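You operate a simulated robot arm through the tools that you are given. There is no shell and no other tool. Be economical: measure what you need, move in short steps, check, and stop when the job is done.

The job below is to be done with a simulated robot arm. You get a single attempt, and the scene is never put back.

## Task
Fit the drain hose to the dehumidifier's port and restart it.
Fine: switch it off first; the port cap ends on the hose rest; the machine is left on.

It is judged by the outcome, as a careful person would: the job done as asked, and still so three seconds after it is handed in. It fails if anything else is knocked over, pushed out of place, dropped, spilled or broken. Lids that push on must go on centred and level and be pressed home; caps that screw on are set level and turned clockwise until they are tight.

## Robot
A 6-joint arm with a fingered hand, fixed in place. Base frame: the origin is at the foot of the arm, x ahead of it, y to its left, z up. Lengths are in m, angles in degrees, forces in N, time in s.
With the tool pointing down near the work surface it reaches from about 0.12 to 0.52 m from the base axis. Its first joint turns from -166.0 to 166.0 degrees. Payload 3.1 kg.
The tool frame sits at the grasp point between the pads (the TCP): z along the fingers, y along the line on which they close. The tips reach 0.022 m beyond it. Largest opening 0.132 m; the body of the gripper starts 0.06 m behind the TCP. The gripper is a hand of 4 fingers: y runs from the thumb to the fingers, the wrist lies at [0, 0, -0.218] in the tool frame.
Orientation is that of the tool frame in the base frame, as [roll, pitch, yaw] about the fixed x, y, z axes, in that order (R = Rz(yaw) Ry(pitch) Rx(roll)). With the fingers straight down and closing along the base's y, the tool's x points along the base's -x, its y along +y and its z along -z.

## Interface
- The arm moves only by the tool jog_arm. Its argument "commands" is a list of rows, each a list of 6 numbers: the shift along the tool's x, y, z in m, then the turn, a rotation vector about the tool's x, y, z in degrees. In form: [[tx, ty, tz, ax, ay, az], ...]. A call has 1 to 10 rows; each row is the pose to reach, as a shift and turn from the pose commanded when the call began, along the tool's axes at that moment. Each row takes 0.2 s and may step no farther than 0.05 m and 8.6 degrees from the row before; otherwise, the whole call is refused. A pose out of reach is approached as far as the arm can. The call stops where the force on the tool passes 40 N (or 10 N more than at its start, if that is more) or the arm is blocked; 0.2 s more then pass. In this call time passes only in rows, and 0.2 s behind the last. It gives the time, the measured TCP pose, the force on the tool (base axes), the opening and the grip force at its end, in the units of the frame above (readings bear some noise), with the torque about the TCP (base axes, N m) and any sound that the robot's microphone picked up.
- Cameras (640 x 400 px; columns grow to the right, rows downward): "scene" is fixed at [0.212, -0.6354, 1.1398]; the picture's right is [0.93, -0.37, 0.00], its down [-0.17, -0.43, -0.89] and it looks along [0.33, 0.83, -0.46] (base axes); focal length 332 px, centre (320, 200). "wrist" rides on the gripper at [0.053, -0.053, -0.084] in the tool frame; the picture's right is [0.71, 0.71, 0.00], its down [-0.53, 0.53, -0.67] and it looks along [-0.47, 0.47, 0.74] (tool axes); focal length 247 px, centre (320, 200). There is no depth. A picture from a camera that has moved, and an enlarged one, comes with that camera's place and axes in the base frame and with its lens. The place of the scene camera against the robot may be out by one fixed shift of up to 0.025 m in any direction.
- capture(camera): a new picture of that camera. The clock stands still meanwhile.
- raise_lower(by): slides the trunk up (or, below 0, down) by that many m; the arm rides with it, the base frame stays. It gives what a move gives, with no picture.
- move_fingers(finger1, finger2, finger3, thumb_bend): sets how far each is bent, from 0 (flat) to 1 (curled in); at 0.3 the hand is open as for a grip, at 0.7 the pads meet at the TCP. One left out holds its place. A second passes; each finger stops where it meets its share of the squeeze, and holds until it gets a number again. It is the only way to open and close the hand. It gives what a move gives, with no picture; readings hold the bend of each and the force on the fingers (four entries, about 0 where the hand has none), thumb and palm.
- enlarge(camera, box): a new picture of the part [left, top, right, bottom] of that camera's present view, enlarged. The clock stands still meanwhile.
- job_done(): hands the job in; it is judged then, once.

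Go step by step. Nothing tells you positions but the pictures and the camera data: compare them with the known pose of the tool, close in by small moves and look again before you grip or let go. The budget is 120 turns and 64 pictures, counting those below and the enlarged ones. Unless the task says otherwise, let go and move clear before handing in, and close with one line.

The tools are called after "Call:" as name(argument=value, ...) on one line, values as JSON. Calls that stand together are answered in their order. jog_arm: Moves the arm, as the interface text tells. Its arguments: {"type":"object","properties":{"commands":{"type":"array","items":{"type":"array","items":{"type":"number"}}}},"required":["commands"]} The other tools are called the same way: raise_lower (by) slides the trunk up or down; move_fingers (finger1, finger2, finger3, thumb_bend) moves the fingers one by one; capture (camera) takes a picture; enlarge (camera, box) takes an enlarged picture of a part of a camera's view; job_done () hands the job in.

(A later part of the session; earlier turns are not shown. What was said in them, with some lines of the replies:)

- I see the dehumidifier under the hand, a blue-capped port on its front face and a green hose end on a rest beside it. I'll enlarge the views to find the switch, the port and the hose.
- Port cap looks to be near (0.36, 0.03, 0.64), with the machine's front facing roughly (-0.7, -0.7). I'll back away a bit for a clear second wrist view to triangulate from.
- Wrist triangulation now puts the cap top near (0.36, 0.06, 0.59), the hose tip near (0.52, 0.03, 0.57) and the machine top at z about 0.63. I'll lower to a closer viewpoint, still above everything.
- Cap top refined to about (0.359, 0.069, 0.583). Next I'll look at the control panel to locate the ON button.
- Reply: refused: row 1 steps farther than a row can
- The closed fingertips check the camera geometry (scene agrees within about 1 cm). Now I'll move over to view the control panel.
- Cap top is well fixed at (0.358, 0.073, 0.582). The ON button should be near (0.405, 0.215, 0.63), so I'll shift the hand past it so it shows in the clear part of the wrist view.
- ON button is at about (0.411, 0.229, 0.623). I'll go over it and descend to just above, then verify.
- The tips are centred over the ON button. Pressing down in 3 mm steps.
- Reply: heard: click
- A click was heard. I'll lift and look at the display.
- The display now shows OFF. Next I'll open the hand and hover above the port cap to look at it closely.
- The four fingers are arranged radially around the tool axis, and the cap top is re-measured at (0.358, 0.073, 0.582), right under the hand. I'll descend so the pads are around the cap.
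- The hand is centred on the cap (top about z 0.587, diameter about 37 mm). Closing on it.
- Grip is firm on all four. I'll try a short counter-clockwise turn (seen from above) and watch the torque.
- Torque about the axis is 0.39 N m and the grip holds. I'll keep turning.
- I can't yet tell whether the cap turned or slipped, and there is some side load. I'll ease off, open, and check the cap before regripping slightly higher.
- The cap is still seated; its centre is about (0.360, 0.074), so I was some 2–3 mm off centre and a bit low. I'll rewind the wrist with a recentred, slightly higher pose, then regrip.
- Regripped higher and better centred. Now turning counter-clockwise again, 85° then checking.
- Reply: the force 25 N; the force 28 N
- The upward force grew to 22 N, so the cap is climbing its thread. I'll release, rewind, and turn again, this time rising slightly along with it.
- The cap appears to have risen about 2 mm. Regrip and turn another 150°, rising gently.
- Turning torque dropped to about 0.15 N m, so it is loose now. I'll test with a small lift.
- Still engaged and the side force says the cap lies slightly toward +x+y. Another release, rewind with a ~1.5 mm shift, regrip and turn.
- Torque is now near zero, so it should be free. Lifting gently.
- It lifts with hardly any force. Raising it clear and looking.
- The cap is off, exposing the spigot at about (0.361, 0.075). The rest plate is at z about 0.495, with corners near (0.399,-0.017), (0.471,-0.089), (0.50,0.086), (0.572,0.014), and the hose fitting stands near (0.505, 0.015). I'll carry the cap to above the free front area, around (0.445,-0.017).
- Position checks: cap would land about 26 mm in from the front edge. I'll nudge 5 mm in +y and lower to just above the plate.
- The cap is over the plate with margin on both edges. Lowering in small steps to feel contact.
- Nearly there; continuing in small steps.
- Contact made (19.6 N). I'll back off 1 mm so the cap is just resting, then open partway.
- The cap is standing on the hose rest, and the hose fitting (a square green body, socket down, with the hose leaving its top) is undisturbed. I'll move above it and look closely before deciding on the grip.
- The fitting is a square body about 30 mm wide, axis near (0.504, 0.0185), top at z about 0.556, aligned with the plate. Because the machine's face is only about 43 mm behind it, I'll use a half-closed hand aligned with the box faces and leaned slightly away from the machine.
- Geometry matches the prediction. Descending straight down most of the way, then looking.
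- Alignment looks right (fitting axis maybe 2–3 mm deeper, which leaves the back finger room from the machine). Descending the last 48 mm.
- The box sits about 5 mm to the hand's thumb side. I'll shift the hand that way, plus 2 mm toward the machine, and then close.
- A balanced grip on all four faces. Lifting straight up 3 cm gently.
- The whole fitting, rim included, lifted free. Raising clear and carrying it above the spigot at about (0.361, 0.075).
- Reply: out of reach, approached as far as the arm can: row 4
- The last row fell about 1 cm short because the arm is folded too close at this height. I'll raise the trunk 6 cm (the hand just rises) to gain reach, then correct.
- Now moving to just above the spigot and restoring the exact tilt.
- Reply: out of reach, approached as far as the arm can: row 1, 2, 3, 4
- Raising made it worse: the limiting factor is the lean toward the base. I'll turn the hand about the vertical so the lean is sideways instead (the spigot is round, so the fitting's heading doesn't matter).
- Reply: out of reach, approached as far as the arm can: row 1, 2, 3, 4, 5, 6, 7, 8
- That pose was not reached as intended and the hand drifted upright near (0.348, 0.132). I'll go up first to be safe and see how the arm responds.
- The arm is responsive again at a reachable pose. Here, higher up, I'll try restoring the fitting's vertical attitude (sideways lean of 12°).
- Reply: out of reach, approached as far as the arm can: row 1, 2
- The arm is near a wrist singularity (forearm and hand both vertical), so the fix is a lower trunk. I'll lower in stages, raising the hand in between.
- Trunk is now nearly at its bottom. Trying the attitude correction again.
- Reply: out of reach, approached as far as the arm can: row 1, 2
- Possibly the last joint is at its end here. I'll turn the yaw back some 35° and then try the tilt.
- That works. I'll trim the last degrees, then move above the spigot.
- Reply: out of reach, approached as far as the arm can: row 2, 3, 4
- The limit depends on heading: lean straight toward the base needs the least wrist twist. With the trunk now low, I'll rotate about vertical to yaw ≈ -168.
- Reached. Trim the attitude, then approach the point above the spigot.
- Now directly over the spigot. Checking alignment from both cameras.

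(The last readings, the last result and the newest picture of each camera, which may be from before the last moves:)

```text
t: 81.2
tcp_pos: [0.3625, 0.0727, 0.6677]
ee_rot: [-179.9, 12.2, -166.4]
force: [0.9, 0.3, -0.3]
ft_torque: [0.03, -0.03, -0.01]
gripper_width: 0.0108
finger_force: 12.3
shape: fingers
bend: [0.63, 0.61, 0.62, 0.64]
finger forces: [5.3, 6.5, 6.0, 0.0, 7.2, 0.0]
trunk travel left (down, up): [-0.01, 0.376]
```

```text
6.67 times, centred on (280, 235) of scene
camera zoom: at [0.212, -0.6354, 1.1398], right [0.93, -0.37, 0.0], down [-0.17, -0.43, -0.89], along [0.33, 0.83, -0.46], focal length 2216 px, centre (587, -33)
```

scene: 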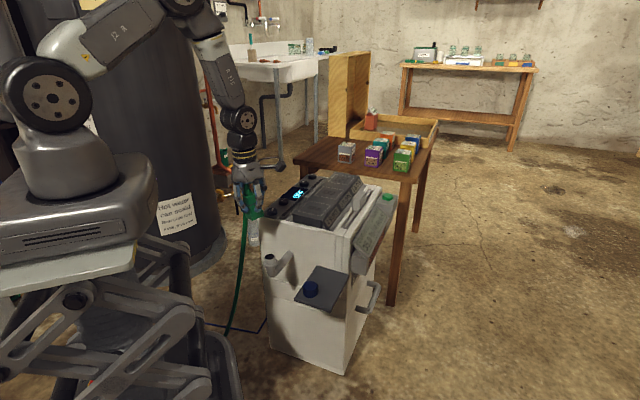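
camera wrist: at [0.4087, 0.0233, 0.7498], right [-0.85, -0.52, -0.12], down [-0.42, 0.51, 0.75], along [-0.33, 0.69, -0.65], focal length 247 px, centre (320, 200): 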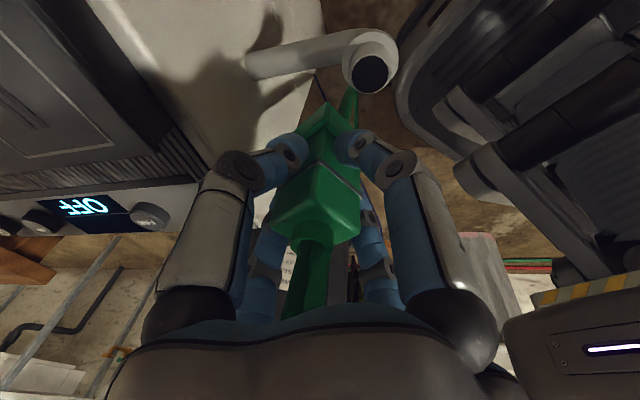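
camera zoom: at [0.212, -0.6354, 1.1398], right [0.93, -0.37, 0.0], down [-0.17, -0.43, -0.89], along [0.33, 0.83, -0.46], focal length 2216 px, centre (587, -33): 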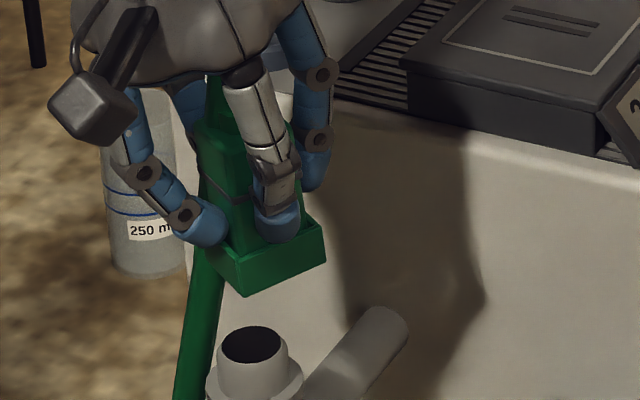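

The spigot is at (0.361, 0.075), but the fitting's bottom centre is about 8 mm toward +x (both cameras agree). I'll correct that and lower 25 mm, to just above the spigot.

Call:
jog_arm(commands=[[0.0069, 0.0027, -0.0015, 0, 0, 0], [0.0095, 0.0027, 0.0105, 0, 0, 0], [0.0121, 0.0027, 0.023, 0, 0, 0]])

Call:
enlarge(camera="wrist", box=[260, 60, 400, 200])

Call:
enlarge(camera="scene", box=[240, 210, 320, 270])

```text
t: 82.0
tcp_pos: [0.3535, 0.0738, 0.6425]
ee_rot: [-180.0, 12.2, -166.4]
force: [-0.7, 0.7, -1.2]
ft_torque: [-0.01, -0.01, 0.03]
gripper_width: 0.0108
finger_force: 12.3
shape: fingers
bend: [0.63, 0.61, 0.62, 0.64]
finger forces: [5.4, 6.5, 6.0, 0.0, 7.1, 0.0]
trunk travel left (down, up): [-0.01, 0.376]
```

```text
2.86 times, centred on (330, 130) of wrist
camera zoom: at [0.3004, 0.0045, 0.7142], right [-0.84, 0.53, -0.15], down [0.24, 0.6, 0.76], along [0.49, 0.6, -0.63], focal length 706 px, centre (291, 400)
```

zoom: 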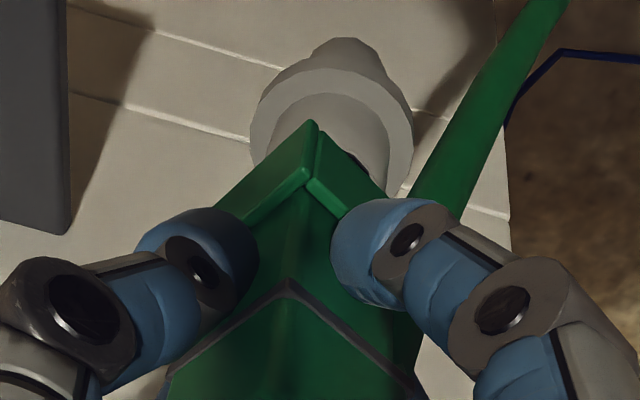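

```text
6.67 times, centred on (280, 240) of scene
camera zoom: at [0.212, -0.6354, 1.1398], right [0.93, -0.37, 0.0], down [-0.17, -0.43, -0.89], along [0.33, 0.83, -0.46], focal length 2216 px, centre (587, -67)
```

zoom: 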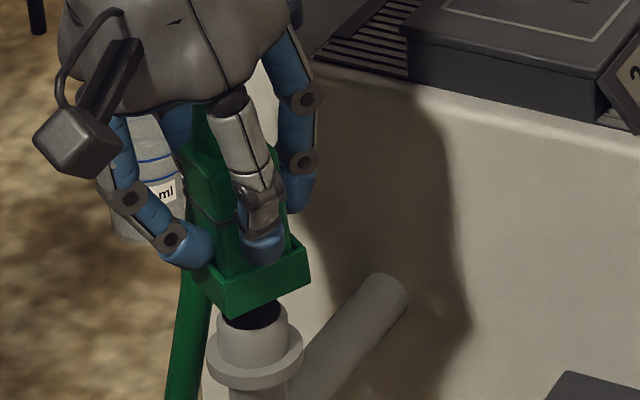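

Now aligned within about 1–2 mm. Lowering in small steps while watching the force.

Call:
jog_arm(commands=[[0.0012, 0, 0.0059, 0, 0, 0], [0.0021, 0, 0.0098, 0, 0, 0], [0.0029, 0, 0.0137, 0, 0, 0], [0.0037, 0, 0.0176, 0, 0, 0], [0.0046, 0, 0.0215, 0, 0, 0]])

```text
t: 83.2
tcp_pos: [0.3557, 0.0735, 0.6203]
ee_rot: [-179.9, 12.1, -166.4]
force: [-0.3, 0.4, -1.2]
ft_torque: [0.01, 0.06, 0.01]
gripper_width: 0.0106
finger_force: 12.4
shape: fingers
bend: [0.63, 0.61, 0.62, 0.64]
finger forces: [5.4, 6.5, 5.9, 0.0, 7.2, 0.1]
trunk travel left (down, up): [-0.01, 0.376]
```

Call:
jog_arm(commands=[[0.0006, 0, 0.0029, 0, 0, 0], [0.0012, 0, 0.0059, 0, 0, 0], [0.0018, 0, 0.0088, 0, 0, 0]])

Call:
enlarge(camera="scene", box=[240, 210, 320, 270])

```text
t: 84.0
tcp_pos: [0.3546, 0.0737, 0.6145]
ee_rot: [180.0, 12.7, -166.4]
force: [-2.1, -1.5, 39.8]
ft_torque: [0.03, 0.14, -0.01]
gripper_width: 0.0095
finger_force: 25.4
shape: fingers
bend: [0.62, 0.61, 0.62, 0.64]
finger forces: [23.2, 9.3, 7.6, 0.1, 10.9, 0.1]
trunk travel left (down, up): [-0.01, 0.376]
```

```text
6.67 times, centred on (280, 240) of scene
camera zoom: at [0.212, -0.6354, 1.1398], right [0.93, -0.37, 0.0], down [-0.17, -0.43, -0.89], along [0.33, 0.83, -0.46], focal length 2216 px, centre (587, -67)
```

zoom: 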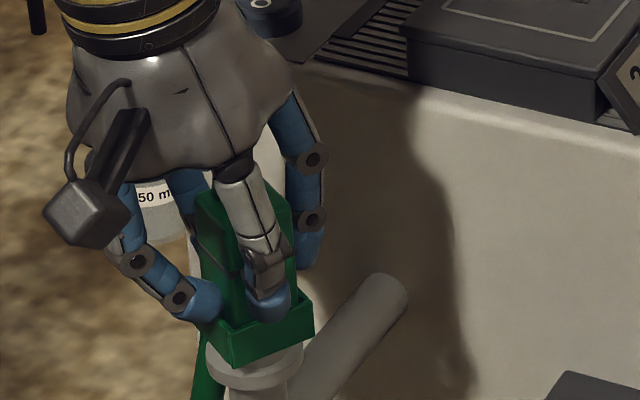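

The fitting has slid over the spigot (no side force) and now meets resistance at 40 N, roughly 8 mm short of the ring. I'll push on in small steps.

Call:
jog_arm(commands=[[0.0004, 0, 0.002, 0, 0, 0], [0.0008, 0, 0.004, 0, 0, 0], [0.0012, 0, 0.006, 0, 0, 0]])

```text
t: 84.5
tcp_pos: [0.3552, 0.0735, 0.6119]
ee_rot: [179.9, 12.7, -166.5]
force: [-9.7, -2.2, 35.7]
ft_torque: [-0.05, 0.31, -0.02]
gripper_width: 0.0081
finger_force: 30.5
shape: fingers
bend: [0.62, 0.61, 0.61, 0.64]
finger forces: [35.2, 8.6, 7.2, 0.0, 10.1, 0.0]
trunk travel left (down, up): [-0.01, 0.376]
stopped in row 2: the force on the tool passed its limit at 52 N (the readings are from after the stop); the commanded pose is now the measured one
```

It advanced another ~2.5 mm. There's some side load toward -x, so I'll ease 1.5 mm that way and keep pressing.

Call:
jog_arm(commands=[[0.0015, 0, -0.0003, 0, 0, 0], [0.0019, 0, 0.0017, 0, 0, 0], [0.0023, 0, 0.0037, 0, 0, 0], [0.0027, 0, 0.0057, 0, 0, 0]])

```text
t: 85.1
tcp_pos: [0.354, 0.0747, 0.6111]
ee_rot: [-179.9, 12.7, -166.5]
force: [-9.1, -2.2, 36.1]
ft_torque: [-0.06, 0.32, 0.0]
gripper_width: 0.0082
finger_force: 30.9
shape: fingers
bend: [0.62, 0.61, 0.61, 0.64]
finger forces: [36.3, 8.7, 7.3, 0.0, 9.8, 0.1]
trunk travel left (down, up): [-0.01, 0.376]
stopped in row 2: the force on the tool passed its limit at 51 N (the readings are from after the stop); the commanded pose is now the measured one
```

Motion has nearly stopped at z 0.611, which by my figures puts the fitting's bottom (~0.559) on the ring (~0.558). I'll check with one picture.

Call:
enlarge(camera="scene", box=[245, 215, 305, 260])

```text
8.89 times, centred on (275, 238) of scene
camera zoom: at [0.212, -0.6354, 1.1398], right [0.93, -0.37, 0.0], down [-0.17, -0.43, -0.89], along [0.33, 0.83, -0.46], focal length 2955 px, centre (720, -133)
```

zoom: 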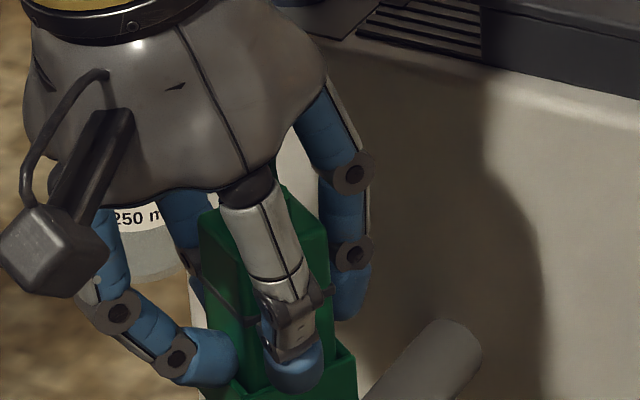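

The load is carried almost entirely by one fingertip (finger1, 36 N) because of the tilted grip, which pushes off-centre and could jam it. I'll unload, open just enough to keep the fitting caged, set the hand upright and centred on the spigot axis, and regrip.

Call:
jog_arm(commands=[[-0.0006, 0, -0.0029, 0, 0, 0]])

Call:
move_fingers(finger1=0.55, finger2=0.55, finger3=0.55, thumb_bend=0.55)

```text
t: 85.5
tcp_pos: [0.3549, 0.0734, 0.6112]
ee_rot: [-179.9, 12.6, -166.4]
force: [-4.9, -1.9, 14.1]
ft_torque: [-0.07, 0.18, -0.04]
gripper_width: 0.0084
finger_force: 24.1
shape: fingers
bend: [0.63, 0.61, 0.61, 0.64]
finger forces: [26.3, 7.5, 6.9, 0.1, 8.7, 0.0]
trunk travel left (down, up): [-0.01, 0.376]
```

```text
t: 86.5
tcp_pos: [0.3563, 0.073, 0.612]
ee_rot: [-179.9, 12.6, -166.4]
force: [-0.4, 0.7, 0.4]
ft_torque: [-0.01, -0.02, 0.03]
gripper_width: 0.0282
finger_force: 0.0
shape: fingers
bend: [0.55, 0.55, 0.55, 0.55]
finger forces: [0.1, 0.0, 0.0, 0.1, 0.1, 0.1]
trunk travel left (down, up): [-0.01, 0.376]
```

Call:
jog_arm(commands=[[-0.0016, 0, 0.001, 0, 4.2, 0], [-0.0033, 0, 0.002, 0, 8.4, 0], [-0.0049, 0.0002, 0.0031, 0, 12.6, 0]])

Call:
move_fingers(finger1=0.7, finger2=0.7, finger3=0.7, thumb_bend=0.7)

```text
t: 87.3
tcp_pos: [0.3609, 0.0757, 0.6096]
ee_rot: [-180.0, -0.1, -166.3]
force: [0.4, 1.2, -0.2]
ft_torque: [0.04, 0.01, 0.01]
gripper_width: 0.0285
finger_force: 0.1
shape: fingers
bend: [0.55, 0.55, 0.55, 0.55]
finger forces: [0.1, 0.0, 0.0, 0.0, 0.0, 0.0]
trunk travel left (down, up): [-0.01, 0.376]
```

```text
t: 88.3
tcp_pos: [0.3601, 0.0761, 0.6105]
ee_rot: [-179.9, 0.0, -166.5]
force: [0.5, -0.1, 5.8]
ft_torque: [0.05, 0.03, 0.02]
gripper_width: 0.0115
finger_force: 15.3
shape: fingers
bend: [0.62, 0.62, 0.62, 0.64]
finger forces: [7.0, 7.9, 7.6, 0.0, 8.2, 0.0]
trunk travel left (down, up): [-0.01, 0.376]
```

A perfectly balanced grip, centred on the spigot axis. Pressing straight down.

Call:
jog_arm(commands=[[0, 0, 0.002, 0, 0, 0], [0, 0, 0.004, 0, 0, 0], [0, 0, 0.006, 0, 0, 0], [0, 0, 0.008, 0, 0, 0], [0, 0, 0.01, 0, 0, 0]])

```text
t: 88.9
tcp_pos: [0.3609, 0.0775, 0.6101]
ee_rot: [-179.8, 0.2, -166.4]
force: [-6.8, -2.7, 25.8]
ft_torque: [0.09, 0.32, 0.01]
gripper_width: 0.0109
finger_force: 25.8
shape: fingers
bend: [0.63, 0.62, 0.63, 0.64]
finger forces: [17.8, 14.2, 10.7, 0.1, 9.8, 0.0]
trunk travel left (down, up): [-0.01, 0.376]
stopped in row 2: the force on the tool passed its limit at 44 N (the readings are from after the stop); the commanded pose is now the measured one
```

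It is rigid now with no further travel. To tell whether it's truly captured on the spigot, I'll unload and try a small sideways nudge.

Call:
jog_arm(commands=[[0, 0, -0.003, 0, 0, 0], [0.002, 0, -0.003, 0, 0, 0], [0.004, 0, -0.003, 0, 0, 0]])

Call:
jog_arm(commands=[[-0.004, 0, 0, 0, 0, 0], [-0.008, 0, 0, 0, 0, 0]])

```text
t: 89.7
tcp_pos: [0.3588, 0.075, 0.6108]
ee_rot: [-179.9, 0.2, -166.5]
force: [0.3, 1.0, 0.4]
ft_torque: [0.01, -0.02, 0.0]
gripper_width: 0.0108
finger_force: 12.8
shape: fingers
bend: [0.63, 0.62, 0.63, 0.64]
finger forces: [6.0, 6.4, 6.6, 0.1, 8.1, 0.1]
trunk travel left (down, up): [-0.01, 0.376]
```

```text
t: 90.3
tcp_pos: [0.3644, 0.0762, 0.6119]
ee_rot: [-179.9, -0.1, -166.4]
force: [-6.9, -1.1, 1.1]
ft_torque: [-0.1, 0.3, 0.05]
gripper_width: 0.0113
finger_force: 15.7
shape: fingers
bend: [0.63, 0.62, 0.63, 0.64]
finger forces: [12.3, 6.0, 4.4, 0.0, 7.4, 0.0]
trunk travel left (down, up): [-0.01, 0.376]
```

Moving +x is resisted (7 N), so it's captured on that side. Checking the opposite direction and then recentring.

Call:
jog_arm(commands=[[0.004, 0, 0, 0, 0, 0], [0.008, 0, 0, 0, 0, 0], [0.012, 0, 0, 0, 0, 0]])

Call:
jog_arm(commands=[[-0.004, 0.0, 0, 0, 0, 0], [-0.0045, 0.004, 0, 0, 0, 0]])

Call:
jog_arm(commands=[[0, -0.004, 0, 0, 0, 0], [0, -0.008, 0, 0, 0, 0]])

```text
t: 91.1
tcp_pos: [0.357, 0.0753, 0.6123]
ee_rot: [-179.9, 0.4, -166.5]
force: [9.5, 1.7, 0.5]
ft_torque: [0.1, -0.43, -0.02]
gripper_width: 0.0101
finger_force: 15.4
shape: fingers
bend: [0.64, 0.62, 0.62, 0.64]
finger forces: [4.0, 5.5, 15.0, 0.1, 6.9, 0.1]
trunk travel left (down, up): [-0.01, 0.376]
```

```text
t: 91.7
tcp_pos: [0.358, 0.0781, 0.6103]
ee_rot: [-179.8, 0.2, -166.5]
force: [1.0, -1.4, 2.5]
ft_torque: [-0.03, -0.06, -0.01]
gripper_width: 0.0106
finger_force: 15.8
shape: fingers
bend: [0.63, 0.62, 0.62, 0.64]
finger forces: [7.2, 7.2, 9.5, 0.1, 8.2, 0.1]
trunk travel left (down, up): [-0.01, 0.376]
```

```text
t: 92.3
tcp_pos: [0.3606, 0.0719, 0.611]
ee_rot: [-179.9, 0.2, -166.3]
force: [-4.0, 9.9, 0.1]
ft_torque: [0.41, 0.14, 0.06]
gripper_width: 0.0098
finger_force: 15.6
shape: fingers
bend: [0.63, 0.62, 0.63, 0.64]
finger forces: [4.9, 16.1, 5.2, 0.0, 5.7, 0.0]
trunk travel left (down, up): [-0.01, 0.376]
```

It's captured on all sides, with the free centre near (0.3602, 0.0768). Recentring there and pressing down again.

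Call:
jog_arm(commands=[[0.0, 0.005, 0, 0, 0, 0], [0.0, 0.005, 0.002, 0, 0, 0], [0.0, 0.005, 0.004, 0, 0, 0], [0.0, 0.005, 0.006, 0, 0, 0], [0.0, 0.005, 0.008, 0, 0, 0]])

```text
t: 93.2
tcp_pos: [0.36, 0.0756, 0.6099]
ee_rot: [-179.9, 0.7, -166.5]
force: [-5.8, -2.4, 25.6]
ft_torque: [0.13, 0.3, 0.08]
gripper_width: 0.0103
finger_force: 28.0
shape: fingers
bend: [0.63, 0.62, 0.62, 0.64]
finger forces: [17.5, 19.2, 11.1, 0.1, 9.2, 0.1]
trunk travel left (down, up): [-0.01, 0.376]
stopped in row 4: the force on the tool passed its limit at 44 N (the readings are from after the stop); the commanded pose is now the measured one
```

It stops hard at the same height. As a check that it is latched, I'll try a light upward tug.

Call:
jog_arm(commands=[[0, 0, -0.002, 0, 0, 0], [0, 0, -0.004, 0, 0, 0], [0, 0, -0.006, 0, 0, 0]])

```text
t: 94.0
tcp_pos: [0.3598, 0.0769, 0.614]
ee_rot: [-179.9, 0.6, -166.3]
force: [0.1, 1.0, -0.3]
ft_torque: [0.01, -0.01, -0.03]
gripper_width: 0.0103
finger_force: 15.4
shape: fingers
bend: [0.63, 0.62, 0.63, 0.64]
finger forces: [6.7, 8.3, 7.1, 0.0, 8.4, 0.1]
trunk travel left (down, up): [-0.01, 0.376]
```

Call:
jog_arm(commands=[[0, 0, -0.0015, 0, 0, 0], [0, 0, -0.003, 0, 0, 0]])

```text
t: 94.6
tcp_pos: [0.3608, 0.0771, 0.6186]
ee_rot: [179.9, 0.6, -166.4]
force: [0.4, 0.0, -0.5]
ft_torque: [0.0, 0.01, 0.02]
gripper_width: 0.0104
finger_force: 14.7
shape: fingers
bend: [0.63, 0.62, 0.63, 0.64]
finger forces: [6.7, 8.2, 7.2, 0.1, 8.3, 0.0]
trunk travel left (down, up): [-0.01, 0.376]
```

It lifts freely, so it isn't secured; it is sitting at the start of the port's thread, just as the cap did. So it must be turned clockwise. I'll set it down with light pressure and turn.

Call:
jog_arm(commands=[[0, 0, 0.003, 0, 0, 0], [0, 0, 0.006, 0, 0, 0], [0, 0, 0.0085, 0, 0, 0]])

Call:
jog_arm(commands=[[0, 0, 0, 0, 0, 8.4], [0, 0, 0, 0, 0, 16.8], [0, 0, 0, 0, 0, 25.2], [0, 0, 0, 0, 0, 33.6], [0, 0, 0, 0, 0, 42]])

```text
t: 95.4
tcp_pos: [0.3598, 0.0764, 0.611]
ee_rot: [-179.9, 0.7, -166.3]
force: [-4.2, -2.3, 24.5]
ft_torque: [0.15, 0.29, 0.09]
gripper_width: 0.0103
finger_force: 28.2
shape: fingers
bend: [0.63, 0.62, 0.63, 0.64]
finger forces: [17.3, 20.9, 9.1, 0.0, 9.2, 0.0]
trunk travel left (down, up): [-0.01, 0.376]
heard: snap
```

```text
t: 96.1
tcp_pos: [0.3602, 0.0763, 0.6108]
ee_rot: [179.7, 0.7, 172.1]
force: [-6.9, -3.7, 23.9]
ft_torque: [0.25, 0.4, 0.99]
gripper_width: 0.0132
finger_force: 36.7
shape: fingers
bend: [0.61, 0.6, 0.61, 0.63]
finger forces: [21.7, 24.2, 11.6, 0.1, 14.7, 0.0]
trunk travel left (down, up): [-0.01, 0.376]
stopped in row 3: the force on the tool passed its limit at 40 N (the readings are from after the stop); the commanded pose is now the measured one
```

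A snap was heard on that push: it has latched, and it's rotation-fixed (1 N m). I'll undo the twist, unload, and tug lightly to confirm.

Call:
jog_arm(commands=[[0, 0, 0, 0, 0, -7], [0, 0, -0.001, 0, 0, -14], [0, 0, -0.002, 0, 0, -21]])

Call:
jog_arm(commands=[[0, 0, -0.0015, 0, 0, 0], [0, 0, -0.003, 0, 0, 0]])

```text
t: 96.9
tcp_pos: [0.3618, 0.0771, 0.6106]
ee_rot: [-179.9, 0.6, -167.0]
force: [-1.5, 2.6, 4.1]
ft_torque: [0.11, 0.08, -0.39]
gripper_width: 0.0116
finger_force: 16.6
shape: fingers
bend: [0.62, 0.62, 0.63, 0.64]
finger forces: [9.9, 10.6, 4.9, 0.0, 7.3, 0.1]
trunk travel left (down, up): [-0.01, 0.376]
```

```text
t: 97.5
tcp_pos: [0.3614, 0.0767, 0.6139]
ee_rot: [-179.9, 0.7, -166.9]
force: [-0.3, -0.7, -1.1]
ft_torque: [0.04, 0.05, 0.02]
gripper_width: 0.0117
finger_force: 13.4
shape: fingers
bend: [0.62, 0.62, 0.63, 0.64]
finger forces: [6.7, 6.6, 6.7, 0.0, 7.3, 0.0]
trunk travel left (down, up): [-0.01, 0.376]
heard: snap
```

A second snap came with the tug, which likely released it again. I'll press it back down until it snaps, and this time not pull.

Call:
jog_arm(commands=[[0, 0, 0.002, 0, 0, 0], [0, 0, 0.004, 0, 0, 0], [0, 0, 0.006, 0, 0, 0], [0, 0, 0.008, 0, 0, 0]])

```text
t: 98.6
tcp_pos: [0.3625, 0.0764, 0.6109]
ee_rot: [-179.9, 1.0, -167.0]
force: [-6.7, -1.7, 27.0]
ft_torque: [0.1, 0.46, 0.07]
gripper_width: 0.0119
finger_force: 27.6
shape: fingers
bend: [0.62, 0.61, 0.63, 0.64]
finger forces: [21.2, 16.2, 7.8, 0.0, 8.7, 0.0]
trunk travel left (down, up): [-0.01, 0.376]
stopped in row 4: the force on the tool passed its limit at 43 N (the readings are from after the stop); the commanded pose is now the measured one
```

No snap this time. The earlier success came after lifting a bit higher and pressing with the hand about 1–2 mm further toward -x, so I'll repeat that exactly.

Call:
jog_arm(commands=[[0.0005, 0, -0.003, 0, 0, 0], [0.001, 0, -0.006, 0, 0, 0], [0.0018, 0, -0.009, 0, 0, 0]])

Call:
jog_arm(commands=[[0, 0, 0.003, 0, 0, 0], [0, 0, 0.006, 0, 0, 0], [0, 0, 0.0085, 0, 0, 0]])

```text
t: 99.4
tcp_pos: [0.3612, 0.0773, 0.6174]
ee_rot: [-179.9, 0.8, -167.2]
force: [-0.3, -0.4, -0.9]
ft_torque: [0.0, -0.04, -0.01]
gripper_width: 0.0117
finger_force: 13.4
shape: fingers
bend: [0.62, 0.62, 0.63, 0.64]
finger forces: [6.8, 6.7, 6.3, 0.0, 7.4, 0.1]
trunk travel left (down, up): [-0.01, 0.376]
```

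```text
t: 100.2
tcp_pos: [0.3614, 0.0763, 0.611]
ee_rot: [-179.8, 1.1, -167.1]
force: [-5.4, -3.2, 29.2]
ft_torque: [0.09, 0.5, 0.07]
gripper_width: 0.0116
finger_force: 28.4
shape: fingers
bend: [0.62, 0.61, 0.63, 0.64]
finger forces: [23.1, 18.2, 6.2, 0.0, 8.7, 0.1]
trunk travel left (down, up): [-0.01, 0.376]
heard: snap
```

Snap heard again: it's latched. This time I'll only unload (no tug) and open the fingers.

Call:
jog_arm(commands=[[0.0005, 0, -0.0018, 0, 0, 0]])

Call:
move_fingers(finger1=0.45, finger2=0.45, finger3=0.45, thumb_bend=0.45)

```text
t: 100.6
tcp_pos: [0.3619, 0.0778, 0.6114]
ee_rot: [-179.9, 1.0, -167.0]
force: [-0.1, -2.7, 12.6]
ft_torque: [0.05, 0.19, 0.03]
gripper_width: 0.0118
finger_force: 20.2
shape: fingers
bend: [0.62, 0.61, 0.63, 0.64]
finger forces: [13.5, 12.4, 6.2, 0.0, 8.6, 0.0]
trunk travel left (down, up): [-0.01, 0.376]
```

```text
t: 101.6
tcp_pos: [0.3615, 0.0776, 0.6107]
ee_rot: [-179.9, 0.9, -167.2]
force: [-0.7, -0.2, -0.5]
ft_torque: [0.02, -0.02, -0.01]
gripper_width: 0.0522
finger_force: 0.0
shape: fingers
bend: [0.45, 0.45, 0.45, 0.45]
finger forces: [0.1, 0.1, 0.1, 0.1, 0.0, 0.0]
trunk travel left (down, up): [-0.01, 0.376]
```

Released without a second snap. Rising straight up, then over to the ON button.

Call:
jog_arm(commands=[[0, 0, -0.015, 0, 0, 0], [0, 0, -0.03, 0, 0, 0], [0, 0, -0.055, 0, 0, 0], [0, 0, -0.085, 0, 0, 0], [0, 0, -0.115, 0, 0, 0]])

Call:
jog_arm(commands=[[-0.02, 0.033, 0, 0, 0, 0], [-0.04, 0.066, 0, 0, 0, 0], [-0.06, 0.1, 0, 0, 0, 0], [-0.0825, 0.1355, 0, 0, 0, 0]])

Call:
move_fingers(finger1=0.7, finger2=0.7, finger3=0.7, thumb_bend=0.7)

```text
t: 102.8
tcp_pos: [0.3591, 0.0762, 0.7252]
ee_rot: [-179.9, 1.0, -166.9]
force: [0.2, 0.7, 0.4]
ft_torque: [-0.04, -0.01, -0.01]
gripper_width: 0.0524
finger_force: 0.2
shape: fingers
bend: [0.45, 0.45, 0.45, 0.45]
finger forces: [0.1, 0.2, 0.1, 0.0, 0.0, 0.1]
trunk travel left (down, up): [-0.01, 0.376]
```

```text
t: 103.8
tcp_pos: [0.409, 0.2275, 0.7271]
ee_rot: [-179.8, 0.8, -167.1]
force: [-0.2, 0.5, -0.2]
ft_torque: [0.01, 0.0, -0.03]
gripper_width: 0.0524
finger_force: 0.1
shape: fingers
bend: [0.45, 0.45, 0.45, 0.45]
finger forces: [0.1, 0.0, 0.0, 0.0, 0.0, 0.0]
trunk travel left (down, up): [-0.01, 0.376]
```

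```text
t: 104.8
tcp_pos: [0.4095, 0.2261, 0.7262]
ee_rot: [-179.9, 0.9, -167.1]
force: [-0.8, 0.0, 0.8]
ft_torque: [-0.01, -0.03, 0.0]
gripper_width: 0.0
finger_force: 0.0
shape: fingers
bend: [0.69, 0.69, 0.69, 0.69]
finger forces: [0.0, 0.0, 0.0, 0.1, 0.0, 0.0]
trunk travel left (down, up): [-0.01, 0.376]
```

Over the ON button at the same place as before. Pressing it the same way until it clicks.

Call:
jog_arm(commands=[[0, 0, 0.03, 0, 0, 0], [0, 0, 0.06, 0, 0, 0], [0, 0, 0.068, 0, 0, 0], [0, 0, 0.072, 0, 0, 0], [0, 0, 0.075, 0, 0, 0], [0, 0, 0.0775, 0, 0, 0]])

```text
t: 106.2
tcp_pos: [0.411, 0.2261, 0.651]
ee_rot: [-179.9, 1.2, -167.1]
force: [-0.6, 0.7, 11.5]
ft_torque: [0.02, 0.05, -0.02]
gripper_width: 0.0
finger_force: 8.7
shape: fingers
bend: [0.69, 0.69, 0.69, 0.69]
finger forces: [6.2, 4.2, 3.6, 0.1, 2.6, 0.0]
trunk travel left (down, up): [-0.01, 0.376]
heard: click
```

Clicked. I'll lift clear and take the last picture covering the display and the fitting together.

Call:
jog_arm(commands=[[0, 0, -0.03, 0, 0, 0], [0, 0, -0.07, 0, 0, 0], [0, 0, -0.1, 0, 0, 0], [0, 0, -0.13, 0, 0, 0]])

Call:
enlarge(camera="scene", box=[225, 175, 369, 265])

```text
t: 107.2
tcp_pos: [0.408, 0.2255, 0.7792]
ee_rot: [-179.8, 0.9, -167.0]
force: [0.6, 0.8, -0.5]
ft_torque: [-0.02, 0.06, -0.01]
gripper_width: 0.0001
finger_force: 0.1
shape: fingers
bend: [0.69, 0.69, 0.69, 0.69]
finger forces: [0.0, 0.0, 0.0, 0.0, 0.0, 0.0]
trunk travel left (down, up): [-0.01, 0.376]
```

```text
4.44 times, centred on (297, 220) of scene
camera zoom: at [0.212, -0.6354, 1.1398], right [0.93, -0.37, 0.0], down [-0.17, -0.43, -0.89], along [0.33, 0.83, -0.46], focal length 1477 px, centre (422, 111)
```

zoom: 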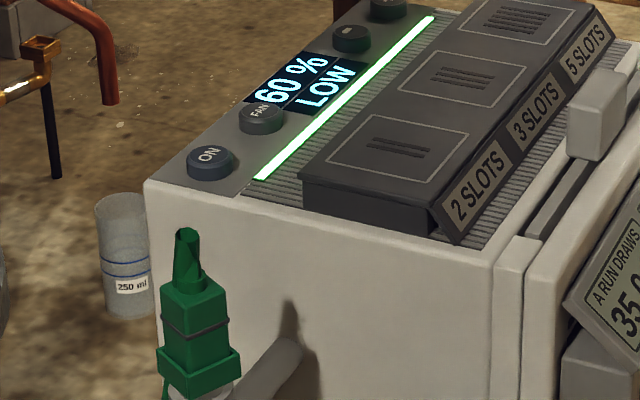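

The machine is on again. The display now reads "LOW" instead of "FULL", the fitting stands upright and seated on the port, and the hand is clear of everything.

Call:
job_done()

```text
The job is handed in.
```

The drain hose is snapped onto the port, the port cap is on the hose rest, and the dehumidifier, which I switched off first, is running again.
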